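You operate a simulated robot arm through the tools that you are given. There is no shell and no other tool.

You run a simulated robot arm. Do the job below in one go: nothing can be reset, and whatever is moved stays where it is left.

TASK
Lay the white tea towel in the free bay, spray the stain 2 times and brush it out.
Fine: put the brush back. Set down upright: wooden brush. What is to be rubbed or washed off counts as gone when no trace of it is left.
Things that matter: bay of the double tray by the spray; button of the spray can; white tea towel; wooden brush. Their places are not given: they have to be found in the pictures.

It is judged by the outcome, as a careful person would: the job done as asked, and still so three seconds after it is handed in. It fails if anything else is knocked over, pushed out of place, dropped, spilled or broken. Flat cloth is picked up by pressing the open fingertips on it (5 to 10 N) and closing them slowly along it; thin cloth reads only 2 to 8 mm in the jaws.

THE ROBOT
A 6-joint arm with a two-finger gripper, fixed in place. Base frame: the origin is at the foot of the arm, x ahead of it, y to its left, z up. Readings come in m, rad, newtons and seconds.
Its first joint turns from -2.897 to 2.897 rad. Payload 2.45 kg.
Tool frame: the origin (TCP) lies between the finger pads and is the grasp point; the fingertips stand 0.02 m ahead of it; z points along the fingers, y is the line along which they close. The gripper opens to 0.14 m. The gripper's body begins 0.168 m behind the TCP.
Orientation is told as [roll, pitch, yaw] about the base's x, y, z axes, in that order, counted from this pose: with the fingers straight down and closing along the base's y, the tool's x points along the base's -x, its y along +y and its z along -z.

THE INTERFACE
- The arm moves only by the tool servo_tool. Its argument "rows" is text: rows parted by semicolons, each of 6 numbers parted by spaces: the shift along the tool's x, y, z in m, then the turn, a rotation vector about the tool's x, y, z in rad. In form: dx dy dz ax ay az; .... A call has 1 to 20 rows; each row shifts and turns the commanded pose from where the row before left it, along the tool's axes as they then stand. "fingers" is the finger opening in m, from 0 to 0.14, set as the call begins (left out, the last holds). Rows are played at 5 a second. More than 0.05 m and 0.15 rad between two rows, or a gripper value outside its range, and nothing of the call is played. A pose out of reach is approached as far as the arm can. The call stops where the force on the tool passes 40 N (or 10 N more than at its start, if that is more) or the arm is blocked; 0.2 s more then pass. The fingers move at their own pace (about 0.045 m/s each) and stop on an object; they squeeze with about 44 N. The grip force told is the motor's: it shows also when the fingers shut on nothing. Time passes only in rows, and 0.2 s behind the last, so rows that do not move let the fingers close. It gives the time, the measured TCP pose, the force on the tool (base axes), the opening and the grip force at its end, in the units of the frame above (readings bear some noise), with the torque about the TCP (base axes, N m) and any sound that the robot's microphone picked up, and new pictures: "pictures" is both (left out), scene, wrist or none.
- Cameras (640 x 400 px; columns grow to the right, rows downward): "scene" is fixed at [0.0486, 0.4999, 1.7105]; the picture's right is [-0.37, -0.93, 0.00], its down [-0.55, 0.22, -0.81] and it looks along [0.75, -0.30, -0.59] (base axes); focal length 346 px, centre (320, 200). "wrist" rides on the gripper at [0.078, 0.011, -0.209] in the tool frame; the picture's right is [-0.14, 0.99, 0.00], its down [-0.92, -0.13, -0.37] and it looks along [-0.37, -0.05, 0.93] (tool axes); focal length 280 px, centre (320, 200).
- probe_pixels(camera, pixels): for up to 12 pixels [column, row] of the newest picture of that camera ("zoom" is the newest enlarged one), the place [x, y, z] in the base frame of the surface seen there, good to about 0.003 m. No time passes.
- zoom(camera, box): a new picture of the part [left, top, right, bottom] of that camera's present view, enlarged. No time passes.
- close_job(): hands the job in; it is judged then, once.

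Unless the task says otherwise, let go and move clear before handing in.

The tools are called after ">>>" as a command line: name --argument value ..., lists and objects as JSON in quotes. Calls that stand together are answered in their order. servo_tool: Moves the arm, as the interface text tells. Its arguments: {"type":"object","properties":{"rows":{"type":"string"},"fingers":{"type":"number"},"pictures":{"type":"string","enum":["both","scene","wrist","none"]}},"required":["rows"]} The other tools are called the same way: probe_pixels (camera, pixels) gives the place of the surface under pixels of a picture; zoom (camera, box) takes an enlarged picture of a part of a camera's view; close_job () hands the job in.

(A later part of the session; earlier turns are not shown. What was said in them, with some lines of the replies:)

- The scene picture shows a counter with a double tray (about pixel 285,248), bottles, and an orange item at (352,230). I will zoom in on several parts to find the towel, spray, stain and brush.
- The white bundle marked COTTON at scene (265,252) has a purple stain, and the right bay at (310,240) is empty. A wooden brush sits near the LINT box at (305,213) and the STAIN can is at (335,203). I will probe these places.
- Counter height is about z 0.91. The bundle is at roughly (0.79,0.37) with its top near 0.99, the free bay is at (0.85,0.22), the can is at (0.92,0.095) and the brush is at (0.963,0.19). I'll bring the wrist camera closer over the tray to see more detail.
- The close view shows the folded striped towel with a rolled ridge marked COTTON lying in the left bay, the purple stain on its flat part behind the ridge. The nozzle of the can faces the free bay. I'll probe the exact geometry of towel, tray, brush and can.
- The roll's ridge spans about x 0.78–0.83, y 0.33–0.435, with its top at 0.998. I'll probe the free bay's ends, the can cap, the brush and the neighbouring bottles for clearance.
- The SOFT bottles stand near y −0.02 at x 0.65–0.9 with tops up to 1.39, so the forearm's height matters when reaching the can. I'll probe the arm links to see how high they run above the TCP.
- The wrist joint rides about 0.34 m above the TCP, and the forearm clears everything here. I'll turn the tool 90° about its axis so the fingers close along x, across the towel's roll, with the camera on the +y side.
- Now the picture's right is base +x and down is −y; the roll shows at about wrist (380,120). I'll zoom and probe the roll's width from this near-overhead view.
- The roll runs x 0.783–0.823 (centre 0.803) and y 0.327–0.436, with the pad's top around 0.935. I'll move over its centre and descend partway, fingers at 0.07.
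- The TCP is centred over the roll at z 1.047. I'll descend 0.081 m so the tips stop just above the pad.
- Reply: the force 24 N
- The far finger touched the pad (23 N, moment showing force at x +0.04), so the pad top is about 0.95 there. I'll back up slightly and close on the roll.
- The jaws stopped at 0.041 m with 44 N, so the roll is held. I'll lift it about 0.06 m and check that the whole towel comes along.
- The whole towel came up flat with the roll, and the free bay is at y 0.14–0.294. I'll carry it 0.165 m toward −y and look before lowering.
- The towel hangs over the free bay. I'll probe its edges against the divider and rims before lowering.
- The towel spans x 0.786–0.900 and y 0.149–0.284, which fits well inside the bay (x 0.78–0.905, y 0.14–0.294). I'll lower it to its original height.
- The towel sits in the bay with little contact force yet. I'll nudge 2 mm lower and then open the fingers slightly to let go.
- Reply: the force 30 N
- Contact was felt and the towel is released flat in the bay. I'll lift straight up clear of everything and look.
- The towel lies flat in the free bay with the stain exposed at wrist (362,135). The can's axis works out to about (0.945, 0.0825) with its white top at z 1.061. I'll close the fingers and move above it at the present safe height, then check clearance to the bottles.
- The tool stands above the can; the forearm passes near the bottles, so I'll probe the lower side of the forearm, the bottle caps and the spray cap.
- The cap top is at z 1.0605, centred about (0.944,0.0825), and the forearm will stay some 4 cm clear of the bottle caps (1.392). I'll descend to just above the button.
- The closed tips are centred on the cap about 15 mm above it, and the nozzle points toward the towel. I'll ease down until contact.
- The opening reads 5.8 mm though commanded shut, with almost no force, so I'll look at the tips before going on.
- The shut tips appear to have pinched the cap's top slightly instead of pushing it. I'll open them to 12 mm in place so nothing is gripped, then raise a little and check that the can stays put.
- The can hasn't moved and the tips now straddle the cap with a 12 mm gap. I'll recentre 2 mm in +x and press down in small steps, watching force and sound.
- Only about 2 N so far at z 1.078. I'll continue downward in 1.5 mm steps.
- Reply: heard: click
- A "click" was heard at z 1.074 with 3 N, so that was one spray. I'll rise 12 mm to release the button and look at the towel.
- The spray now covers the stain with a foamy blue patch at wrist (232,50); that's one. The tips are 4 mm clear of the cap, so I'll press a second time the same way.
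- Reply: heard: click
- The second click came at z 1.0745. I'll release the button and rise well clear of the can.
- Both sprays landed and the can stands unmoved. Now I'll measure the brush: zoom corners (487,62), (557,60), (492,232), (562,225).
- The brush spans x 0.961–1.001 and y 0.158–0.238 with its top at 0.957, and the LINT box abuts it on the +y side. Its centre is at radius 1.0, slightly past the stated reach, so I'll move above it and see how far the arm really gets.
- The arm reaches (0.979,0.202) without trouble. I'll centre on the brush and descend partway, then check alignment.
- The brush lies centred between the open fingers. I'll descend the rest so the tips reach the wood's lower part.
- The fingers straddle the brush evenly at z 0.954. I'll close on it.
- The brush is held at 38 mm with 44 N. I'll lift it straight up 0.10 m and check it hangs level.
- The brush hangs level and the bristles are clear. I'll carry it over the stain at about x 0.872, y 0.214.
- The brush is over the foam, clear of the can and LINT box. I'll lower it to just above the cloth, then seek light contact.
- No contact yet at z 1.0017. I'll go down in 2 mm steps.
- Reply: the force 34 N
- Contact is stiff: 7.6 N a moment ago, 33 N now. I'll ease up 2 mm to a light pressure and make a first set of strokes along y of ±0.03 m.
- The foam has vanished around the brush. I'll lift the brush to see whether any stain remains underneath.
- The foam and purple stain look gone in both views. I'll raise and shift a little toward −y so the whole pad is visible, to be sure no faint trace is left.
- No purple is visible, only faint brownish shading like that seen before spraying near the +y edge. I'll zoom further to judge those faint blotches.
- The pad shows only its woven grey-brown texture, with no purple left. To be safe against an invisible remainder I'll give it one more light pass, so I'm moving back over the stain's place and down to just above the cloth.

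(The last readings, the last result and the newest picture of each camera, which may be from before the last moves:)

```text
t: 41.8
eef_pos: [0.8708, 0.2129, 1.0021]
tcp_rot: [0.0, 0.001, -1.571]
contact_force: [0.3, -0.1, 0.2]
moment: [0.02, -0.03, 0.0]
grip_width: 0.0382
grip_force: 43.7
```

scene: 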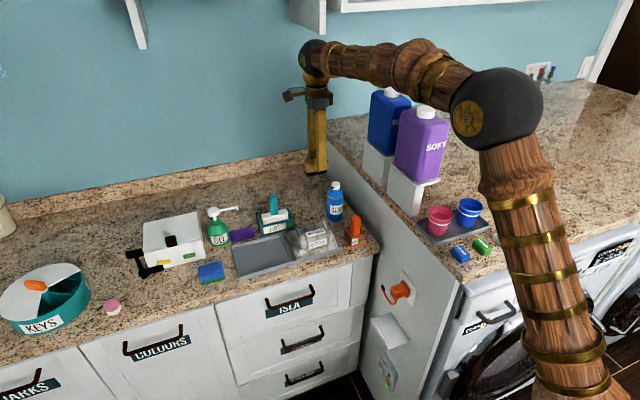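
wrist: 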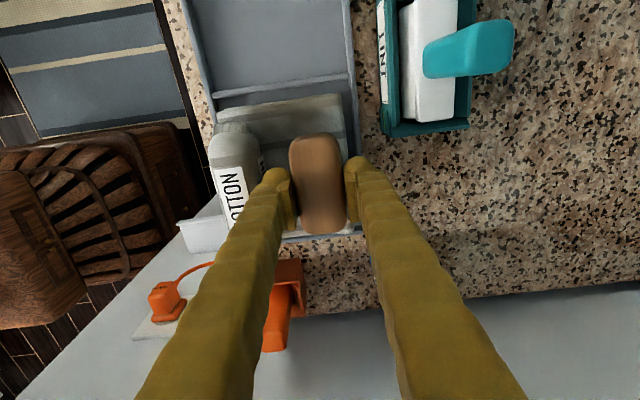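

The brush is just above the cloth. I'll lower 4 mm to light contact and stroke ±0.028 m along y twice.

>>> servo_tool --rows "0 0 0.002 0 0 0; 0 0 0.002 0 0 0; 0 0 0 0 0 0" --pictures "none"

>>> servo_tool --rows "0.014 0 0 0 0 0; 0.014 0 0 0 0 0; -0.014 0 0 0 0 0; -0.014 0 0 0 0 0; -0.014 0 0 0 0 0; -0.014 0 0 0 0 0; 0.014 0 0 0 0 0; 0.014 0 0 0 0 0; 0.014 0 0 0 0 0; 0.014 0 0 0 0 0; -0.014 0 0 0 0 0; -0.014 0 0 0 0 0; 0 0 0 0 0 0" --pictures "none"

```text
t: 42.6
eef_pos: [0.8724, 0.2133, 0.9991]
tcp_rot: [0.0, -0.002, -1.572]
contact_force: [-0.2, 0.5, -0.7]
moment: [-0.01, 0.0, 0.0]
grip_width: 0.0385
grip_force: 43.8
```

```text
t: 45.4
eef_pos: [0.8719, 0.2136, 0.9991]
tcp_rot: [0.0, -0.001, -1.57]
contact_force: [0.5, -0.2, -1.1]
moment: [0.03, -0.03, 0.01]
grip_width: 0.0385
grip_force: 43.6
```

There was no contact on those strokes at z 0.999. I'll lower in 1 mm steps until a light force shows.

>>> servo_tool --rows "0 0 0.001 0 0 0; 0 0 0.001 0 0 0; 0 0 0 0 0 0" --pictures "none"

```text
t: 46.2
eef_pos: [0.8719, 0.2136, 0.9975]
tcp_rot: [-0.001, 0.001, -1.572]
contact_force: [-0.5, -0.9, 1.5]
moment: [-0.08, 0.05, -0.01]
grip_width: 0.0385
grip_force: 44.0
```

>>> servo_tool --rows "0 0 0.001 0 0 0; 0 0 0 0 0 0" --pictures "none"

```text
t: 46.8
eef_pos: [0.8735, 0.2133, 0.9979]
tcp_rot: [0.002, 0.0, -1.57]
contact_force: [-3.9, -6.6, 28.1]
moment: [-0.35, 0.3, 0.03]
grip_width: 0.0384
grip_force: 43.7
```

Now 28 N, so contact is firm. I'll ease up 0.6 mm and stroke.

>>> servo_tool --rows "0 0 -0.0006 0 0 0; 0.014 0 0 0 0 0; 0.014 0 0 0 0 0; -0.014 0 0 0 0 0; -0.014 0 0 0 0 0; -0.014 0 0 0 0 0; -0.014 0 0 0 0 0; 0.014 0 0 0 0 0; 0.014 0 0 0 0 0; 0.014 0 0 0 0 0; 0.014 0 0 0 0 0; -0.014 0 0 0 0 0; -0.014 0 0 0 0 0; 0 0 0 0 0 0" --pictures "wrist"

```text
t: 47.4
eef_pos: [0.8731, 0.2257, 0.996]
tcp_rot: [0.003, -0.001, -1.571]
contact_force: [0.3, 2.9, 8.4]
moment: [0.31, 0.0, 0.03]
grip_width: 0.0385
grip_force: 43.7
stopped in row 3: the force on the tool passed its limit at 43 N (the readings are from after the stop); the commanded pose is now the measured one
```

wrist: 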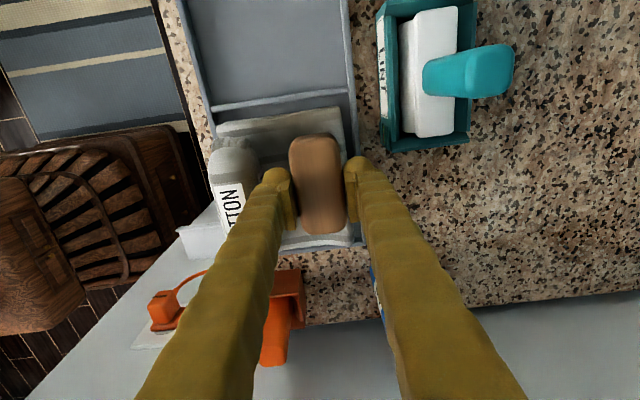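

The force limit tripped from the earlier preload; it reads 8 N now and the towel is still in the bay. I'll ease up half a millimetre and stroke gently from here.

>>> servo_tool --rows "0 0 -0.0005 0 0 0; -0.012 0 0 0 0 0; -0.012 0 0 0 0 0; -0.012 0 0 0 0 0; 0.012 0 0 0 0 0; 0.012 0 0 0 0 0; 0.012 0 0 0 0 0; -0.012 0 0 0 0 0; -0.012 0 0 0 0 0; -0.012 0 0 0 0 0; 0.012 0 0 0 0 0; 0.012 0 0 0 0 0" --pictures "wrist"

```text
t: 50.0
eef_pos: [0.873, 0.2161, 0.9974]
tcp_rot: [0.002, 0.002, -1.571]
contact_force: [-0.3, -0.2, -0.7]
moment: [-0.03, 0.0, -0.01]
grip_width: 0.0385
grip_force: 44.2
```

wrist: 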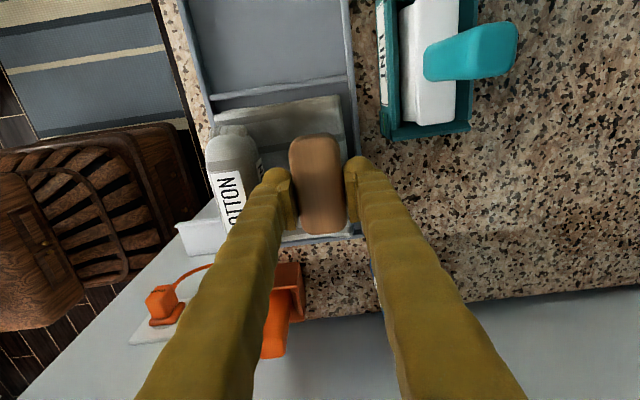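

The last strokes ended without contact. I'll lower 0.8 mm and repeat once at light pressure.

>>> servo_tool --rows "0 0 0.0008 0 0 0; 0 0 0 0 0 0; -0.012 0 0 0 0 0; -0.012 0 0 0 0 0; 0.012 0 0 0 0 0; 0.012 0 0 0 0 0; 0.012 0 0 0 0 0; 0.012 0 0 0 0 0; -0.012 0 0 0 0 0; -0.012 0 0 0 0 0; -0.012 0 0 0 0 0; -0.012 0 0 0 0 0; 0.012 0 0 0 0 0; 0.012 0 0 0 0 0" --pictures "none"

```text
t: 53.0
eef_pos: [0.8733, 0.2134, 0.9972]
tcp_rot: [0.001, 0.003, -1.571]
contact_force: [0.0, 0.5, -1.1]
moment: [0.02, 0.0, 0.01]
grip_width: 0.0385
grip_force: 44.2
```

Still just off the cloth; the brush may have crept slightly up in the jaws. I'll lower 1 mm and read the force.

>>> servo_tool --rows "0 0 0.001 0 0 0; 0 0 0 0 0 0" --pictures "none"

```text
t: 53.6
eef_pos: [0.8735, 0.2135, 0.9966]
tcp_rot: [0.003, 0.0, -1.57]
contact_force: [3.0, 0.5, 7.6]
moment: [0.05, -0.04, 0.0]
grip_width: 0.0383
grip_force: 44.0
```

About 8 N of contact now, which suits brushing. I'll stroke back and forth along y.

>>> servo_tool --rows "-0.012 0 0 0 0 0; -0.012 0 0 0 0 0; 0.012 0 0 0 0 0; 0.012 0 0 0 0 0; 0.012 0 0 0 0 0; 0.012 0 0 0 0 0; -0.012 0 0 0 0 0; -0.012 0 0 0 0 0; -0.012 0 0 0 0 0; -0.012 0 0 0 0 0; 0.012 0 0 0 0 0; 0.012 0 0 0 0 0" --pictures "none"

```text
t: 56.2
eef_pos: [0.873, 0.2134, 0.9957]
tcp_rot: [0.003, 0.002, -1.569]
contact_force: [0.9, -13.6, 34.6]
moment: [-0.49, 0.09, 0.04]
grip_width: 0.0387
grip_force: 43.6
```

Firm contact was kept on that pass. I'll lift the brush straight off and inspect the towel.

>>> servo_tool --rows "0 0 -0.02 0 0 0; 0 0.02 -0.04 0 0 0; 0 0.04 -0.04 0 0 0; -0.03 0.035 -0.03 0 0 0; -0.03 0 0 0 0 0; 0 0 0 0 0 0"

>>> zoom --camera "wrist" --box '[130, 40, 290, 140]'

>>> zoom --camera "scene" --box '[225, 165, 385, 265]'

```text
refused: row 3 steps farther than a row can; nothing moved
```

```text
4.00 times, centred on (210, 90) of wrist
```

zoom: 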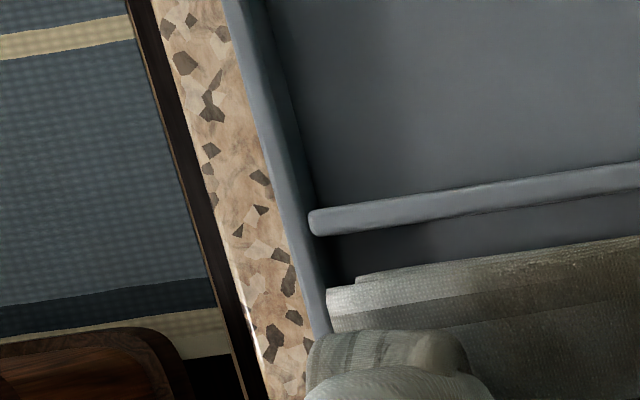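

```text
4.00 times, centred on (305, 215) of scene
```

zoom: 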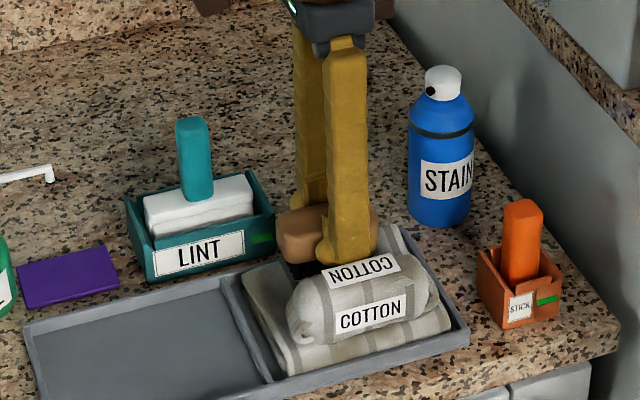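

The step sizes were too large and nothing moved. I'll repeat the lift with smaller rows.

>>> servo_tool --rows "0 0 -0.02 0 0 0; 0 0 -0.04 0 0 0; 0 0.02 -0.04 0 0 0; 0 0.035 -0.03 0 0 0; -0.03 0.035 0 0 0 0; -0.03 0 -0.015 0 0 0; 0 0 0 0 0 0"

>>> zoom --camera "wrist" --box '[130, 40, 290, 140]'

>>> zoom --camera "scene" --box '[225, 165, 385, 265]'

>>> zoom --camera "scene" --box '[290, 140, 354, 180]'

```text
t: 57.8
eef_pos: [0.9624, 0.1556, 1.1387]
tcp_rot: [0.002, -0.001, -1.569]
contact_force: [0.7, -1.3, -1.2]
moment: [-0.02, 0.0, 0.0]
grip_width: 0.0383
grip_force: 44.1
```

scene: 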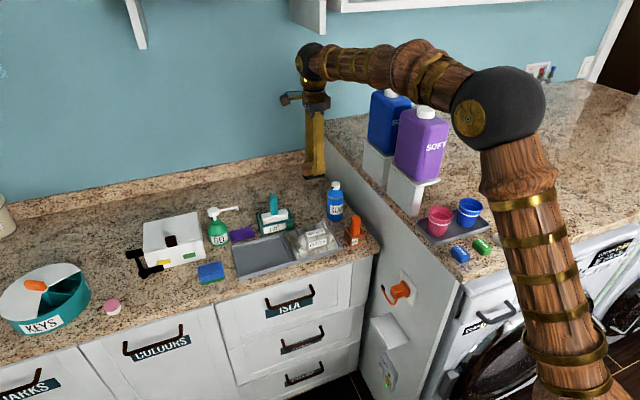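
wrist: 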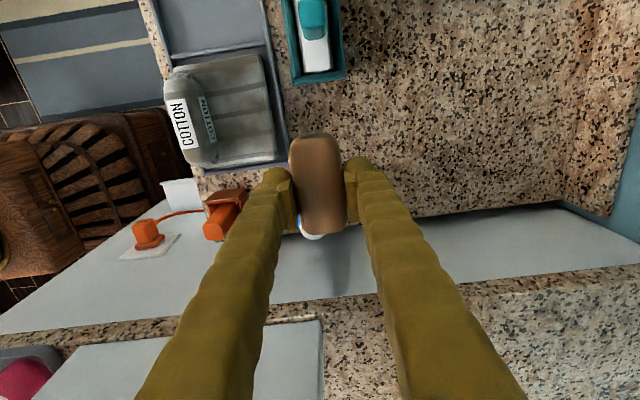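

```text
4.00 times, centred on (210, 90) of wrist
```

zoom: 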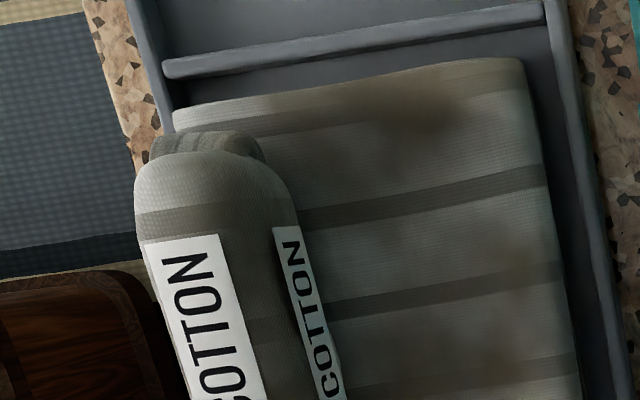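

```text
4.00 times, centred on (305, 215) of scene
```

zoom: 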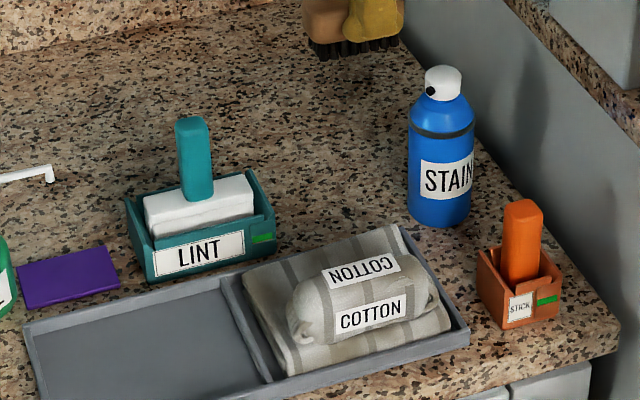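

```text
10.00 times, centred on (322, 160) of scene
```

zoom: 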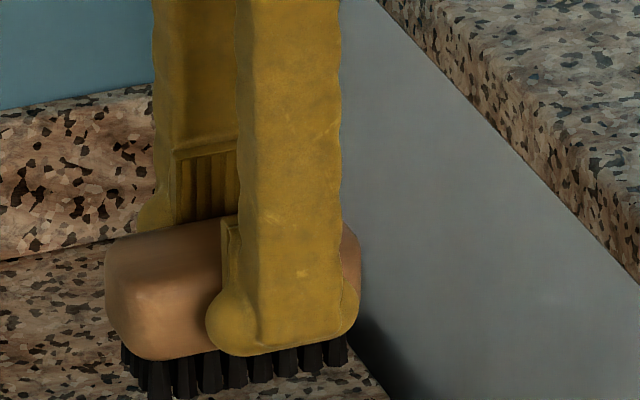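

The towel is clean and the tray and can are unmoved. Before returning the brush, I'll probe how it sits in the jaws now.

>>> probe_pixels --camera "wrist" --pixels '[[315, 138], [318, 185], [322, 230], [296, 185], [342, 185], [300, 142], [334, 142]]'

>>> probe_pixels --camera "zoom" --pixels '[[130, 345], [335, 345], [155, 395], [330, 360], [240, 380], [112, 300], [350, 300]]'

```text
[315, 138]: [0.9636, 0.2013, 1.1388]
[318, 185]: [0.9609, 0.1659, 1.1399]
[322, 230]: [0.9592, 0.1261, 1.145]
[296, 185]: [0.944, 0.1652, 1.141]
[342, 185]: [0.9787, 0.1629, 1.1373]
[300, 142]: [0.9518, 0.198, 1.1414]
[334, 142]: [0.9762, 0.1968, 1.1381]
```

```text
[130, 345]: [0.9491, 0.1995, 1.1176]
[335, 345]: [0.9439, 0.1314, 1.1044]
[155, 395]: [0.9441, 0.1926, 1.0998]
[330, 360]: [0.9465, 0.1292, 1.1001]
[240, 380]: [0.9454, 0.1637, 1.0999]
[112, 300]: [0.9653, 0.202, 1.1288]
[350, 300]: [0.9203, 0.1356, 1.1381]
```

The brush sits level in the jaws, centred about y +0.008 from the TCP. I'll move above its home spot, keeping about 8 mm from the LINT box, and descend partway.

>>> servo_tool --rows "0.0155 0.009 0 0 0 0; 0.0155 0.009 0 0 0 0; 0 0 0.035 0 0 0; 0 0 0.04 0 0 0; 0 0 0.04 0 0 0; 0 0 0.03 0 0 0; 0 0 0 0 0 0"

>>> zoom --camera "scene" --box '[250, 175, 346, 235]'

>>> zoom --camera "wrist" --box '[220, 80, 412, 200]'

```text
t: 59.4
eef_pos: [0.979, 0.1815, 0.9967]
tcp_rot: [0.0, -0.001, -1.571]
contact_force: [-0.2, 0.1, -0.3]
moment: [0.02, -0.03, -0.02]
grip_width: 0.0386
grip_force: 44.0
```

scene: 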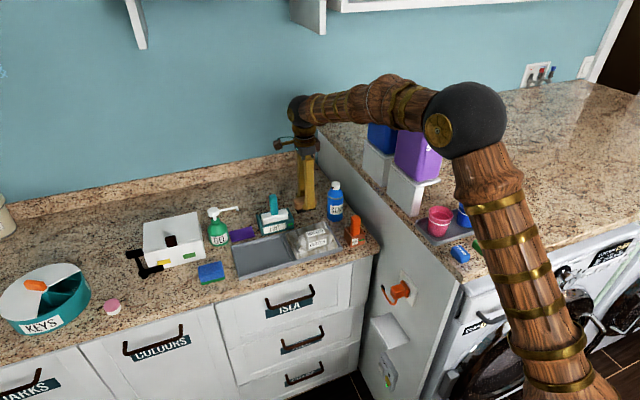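
wrist: 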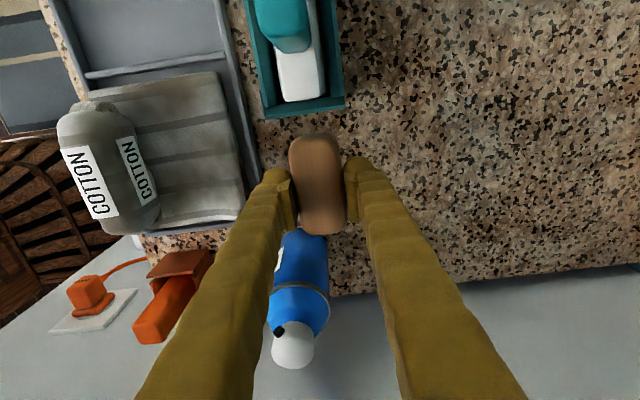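

```text
6.67 times, centred on (298, 205) of scene
```

zoom: 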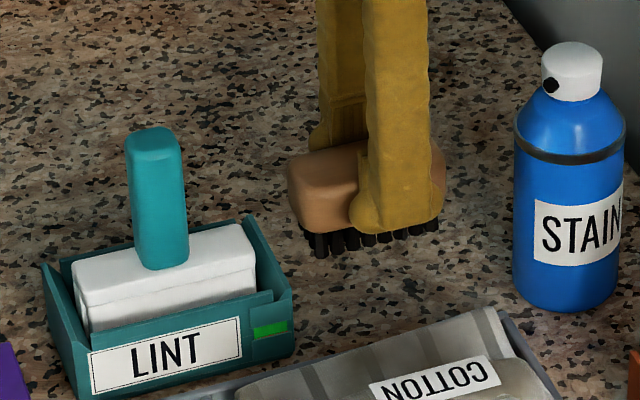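

```text
3.33 times, centred on (316, 140) of wrist
```

zoom: 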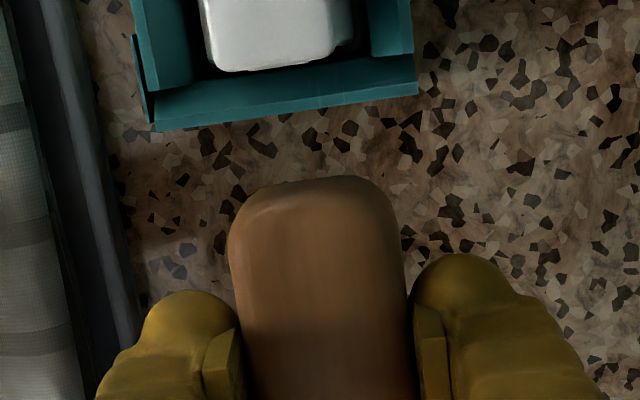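

The brush looks unchanged in the jaws compared with right after the pick. I'll probe its ends and the LINT box edge to settle the exact shift needed.

>>> probe_pixels --camera "wrist" --pixels '[[316, 136], [318, 140], [319, 185], [322, 225], [323, 231], [293, 185], [344, 185], [310, 117], [330, 113]]'

>>> probe_pixels --camera "scene" --pixels '[[293, 203], [295, 208], [297, 211], [312, 207], [314, 204], [303, 197], [310, 196]]'

```text
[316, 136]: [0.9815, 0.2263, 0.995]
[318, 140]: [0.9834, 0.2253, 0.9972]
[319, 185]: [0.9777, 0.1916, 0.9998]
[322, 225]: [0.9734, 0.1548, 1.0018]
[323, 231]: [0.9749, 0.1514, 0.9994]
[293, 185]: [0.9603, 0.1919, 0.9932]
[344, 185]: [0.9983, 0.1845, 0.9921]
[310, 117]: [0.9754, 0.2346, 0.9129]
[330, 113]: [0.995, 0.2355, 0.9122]
```

```text
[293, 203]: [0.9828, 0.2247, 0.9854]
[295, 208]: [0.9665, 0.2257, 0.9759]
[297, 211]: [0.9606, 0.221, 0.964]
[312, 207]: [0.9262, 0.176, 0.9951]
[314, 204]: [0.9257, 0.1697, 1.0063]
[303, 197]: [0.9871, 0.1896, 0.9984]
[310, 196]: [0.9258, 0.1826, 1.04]
```

The brush's +y end is at 0.227 and its top is 0.0405 m above its resting height. I'll shift 6 mm in +y and lower 37 mm.

>>> servo_tool --rows "0.006 0.001 0 0 0 0; 0 0 0.018 0 0 0; 0 0 0.012 0 0 0; 0 0 0.006 0 0 0; 0 0 0.001 0 0 0; 0 0 0 0 0 0"

>>> zoom --camera "scene" --box '[250, 175, 346, 235]'

```text
t: 60.8
eef_pos: [0.9807, 0.1901, 0.9582]
tcp_rot: [0.002, 0.0, -1.57]
contact_force: [-0.7, -0.2, -1.3]
moment: [0.01, 0.03, -0.01]
grip_width: 0.0383
grip_force: 44.0
```

scene: 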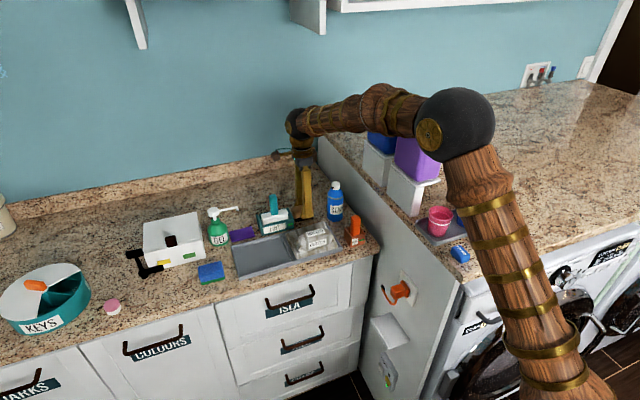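
wrist: 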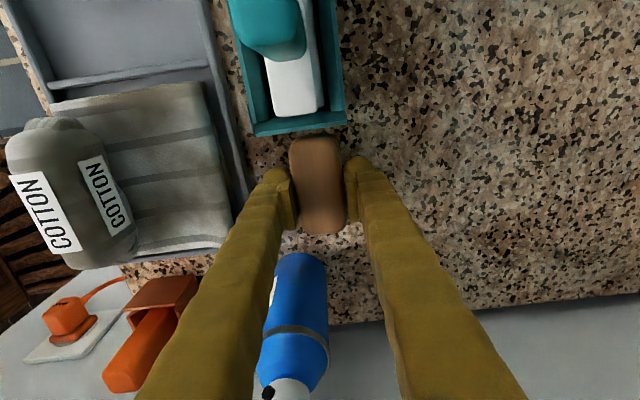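

```text
6.67 times, centred on (298, 205) of scene
```

zoom: 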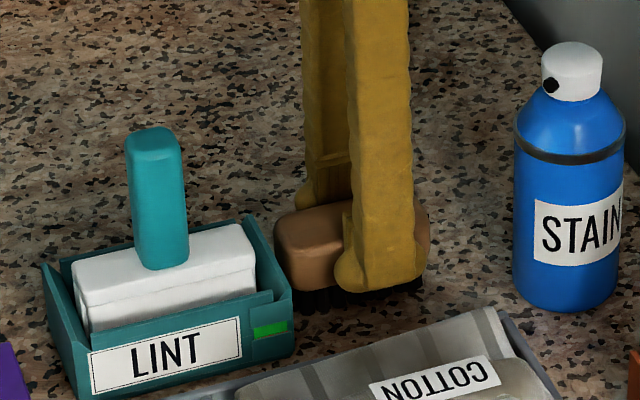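

The brush is about 2–3 mm above the counter and clear of the LINT box. I'll lower in 1 mm steps until it touches.

>>> servo_tool --rows "0 0 0.001 0 0 0; 0 0 0.001 0 0 0; 0 0 0 0 0 0" --pictures "none"

```text
t: 61.6
eef_pos: [0.9828, 0.1898, 0.9545]
tcp_rot: [0.001, 0.001, -1.57]
contact_force: [0.9, -1.2, -0.8]
moment: [-0.01, -0.02, -0.03]
grip_width: 0.0388
grip_force: 44.4
```

>>> servo_tool --rows "0 0 0.001 0 0 0; 0 0 0.0005 0 0 0; 0 0 0 0 0 0" --pictures "none"

```text
t: 62.4
eef_pos: [0.9806, 0.1912, 0.9541]
tcp_rot: [0.003, 0.0, -1.571]
contact_force: [0.3, -0.2, -0.1]
moment: [-0.03, -0.01, -0.02]
grip_width: 0.0385
grip_force: 44.7
```

Force is near zero, so the brush's weight is starting to be carried. I'll lower another millimetre.

>>> servo_tool --rows "0 0 0.0007 0 0 0; 0 0 0 0 0 0" --pictures "none"

```text
t: 63.0
eef_pos: [0.9827, 0.191, 0.9539]
tcp_rot: [0.001, 0.001, -1.57]
contact_force: [-1.1, -0.1, 2.5]
moment: [0.12, 0.01, 0.02]
grip_width: 0.0385
grip_force: 44.4
```

The brush now rests on the counter (2.5 N). I'll open the fingers to let it go.

>>> servo_tool --rows "0 0 0 0 0 0; 0 0 0 0 0 0; 0 0 0 0 0 0" --fingers 0.065

>>> zoom --camera "scene" --box '[250, 175, 346, 235]'

```text
t: 63.8
eef_pos: [0.9822, 0.1904, 0.9537]
tcp_rot: [0.0, 0.001, -1.57]
contact_force: [0.0, 0.4, -0.1]
moment: [0.0, 0.0, -0.01]
grip_width: 0.0651
grip_force: 0.1
```

scene: 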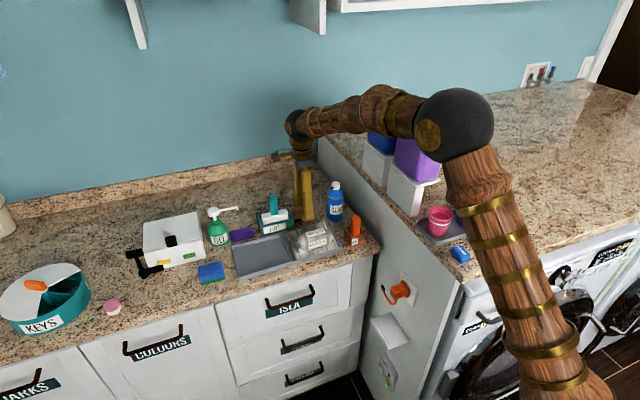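
wrist: 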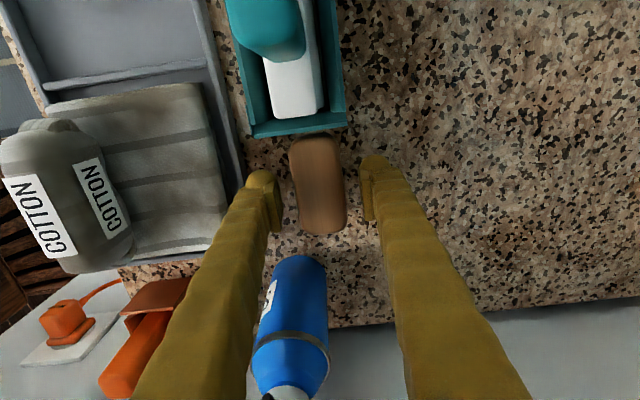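

```text
6.67 times, centred on (298, 205) of scene
```

zoom: 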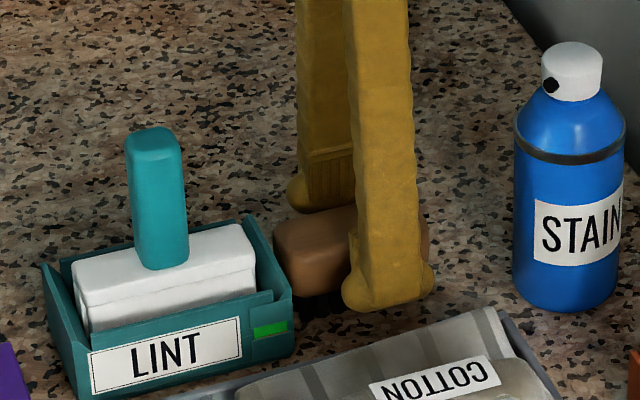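

The brush stands on its bristles between the open fingers. I'll rise straight up, well clear, and check the whole scene.

>>> servo_tool --rows "0 0 -0.02 0 0 0; 0 0 -0.04 0 0 0; 0 0 -0.045 0 0 0; 0 0 -0.045 0 0 0; 0 0 -0.045 0 0 0; 0 -0.03 -0.035 0 0 0; 0.02 -0.04 0 0 0 0; 0.02 -0.04 0 0 0 0; 0.02 -0.04 0 0 0 0; 0 0 0 0 0 0"

>>> zoom --camera "scene" --box '[225, 165, 385, 265]'

>>> zoom --camera "wrist" --box '[250, 60, 570, 260]'

```text
t: 66.0
eef_pos: [0.8302, 0.253, 1.1846]
tcp_rot: [0.0, 0.0, -1.571]
contact_force: [0.0, -0.2, -0.1]
moment: [-0.01, 0.01, 0.03]
grip_width: 0.0648
grip_force: 0.0
```

scene: 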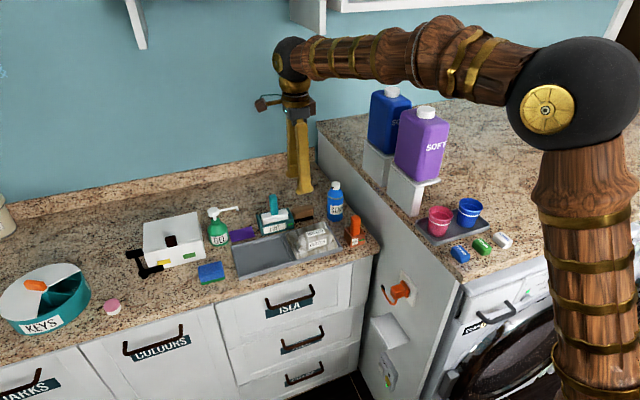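
wrist: 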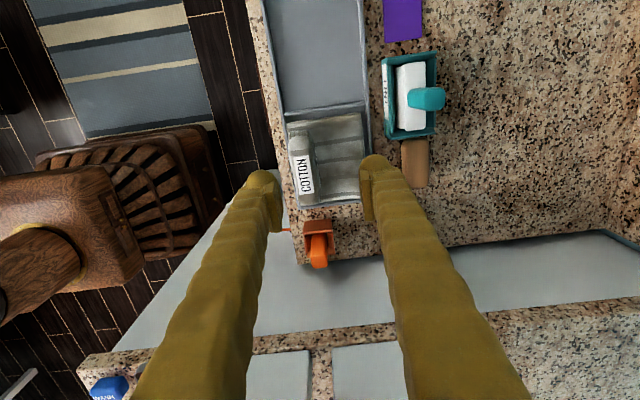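

```text
4.00 times, centred on (305, 215) of scene
```

zoom: 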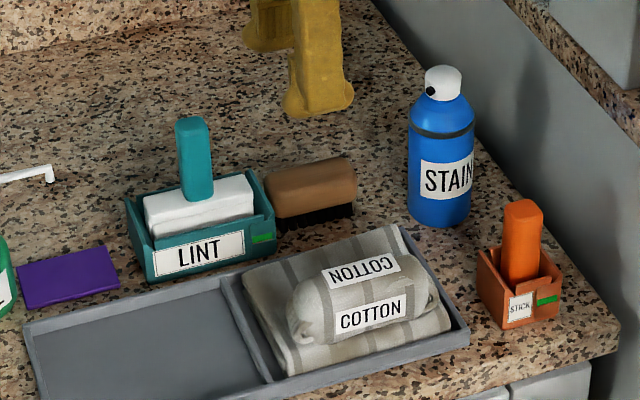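

```text
2.00 times, centred on (410, 160) of wrist
```

zoom: 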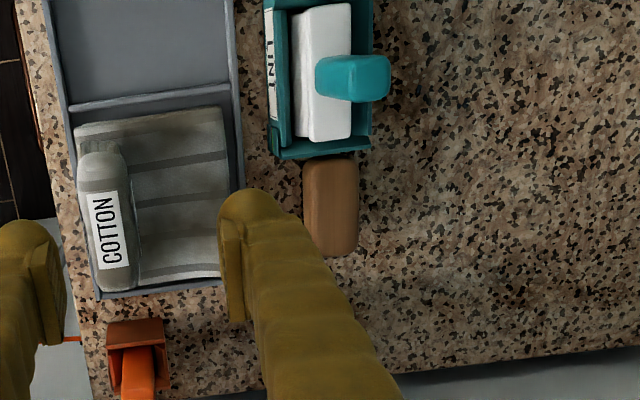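

The brush stands beside the LINT box, the towel lies clean in the bay and the can is upright. A last probe of the brush, towel corners and can confirms positions before I hand in.

>>> probe_pixels --camera "zoom" --pixels '[[330, 162], [332, 252], [308, 205], [354, 205], [78, 130], [220, 112], [218, 275], [105, 285], [180, 200], [165, 265]]'

>>> probe_pixels --camera "scene" --pixels '[[335, 183], [335, 205], [352, 220], [342, 248], [325, 222], [272, 222]]'

>>> zoom --camera "wrist" --box '[275, 100, 387, 210]'

```text
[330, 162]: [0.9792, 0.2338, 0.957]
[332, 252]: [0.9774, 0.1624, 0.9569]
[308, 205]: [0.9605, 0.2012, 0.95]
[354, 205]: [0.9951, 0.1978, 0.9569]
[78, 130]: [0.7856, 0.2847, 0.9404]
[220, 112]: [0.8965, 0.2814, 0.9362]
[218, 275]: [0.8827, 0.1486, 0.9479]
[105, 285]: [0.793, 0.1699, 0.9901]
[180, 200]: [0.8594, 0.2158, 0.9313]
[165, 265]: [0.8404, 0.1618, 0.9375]
```

```text
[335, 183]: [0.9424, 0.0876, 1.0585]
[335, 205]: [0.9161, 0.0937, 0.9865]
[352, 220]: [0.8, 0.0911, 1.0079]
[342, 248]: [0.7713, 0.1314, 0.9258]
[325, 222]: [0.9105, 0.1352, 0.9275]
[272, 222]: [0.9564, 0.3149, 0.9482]
```

```text
3.64 times, centred on (331, 155) of wrist
```

zoom: 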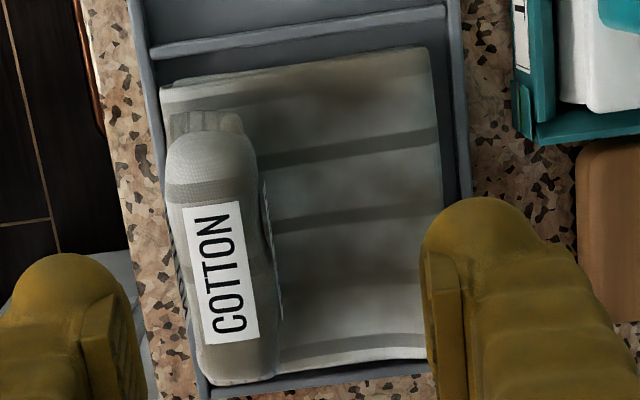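

The brush is back at (0.979,0.197), upright at its original height. The towel lies flat and spotless in the bay, and the can, tray and STICK box read where they started. The arm is clear, so I'm handing in the job.

>>> close_job

```text
The job is handed in.
```

The white tea towel is lying flat in the free bay by the spray can. I sprayed the stain twice, with a click heard each time, and brushed it out.

- **Stain:** close-up pictures show no purple or foam left on the towel. Some faint brownish shading remains in the weave. The patch near one edge was there before spraying, and none of it changed with further brushing.
- **Brush:** it stands upright on its bristles beside the LINT box, within a few millimetres of where it started.
- **Everything else:** the can, tray and STICK box still measure within a few millimetres of where they started. The LINT box and bottles look untouched in the last pictures. The gripper was open and clear when I handed in.

The force limit tripped once, at 43 N, while I was brushing. The towel stayed in the bay, and I finished with lighter strokes.
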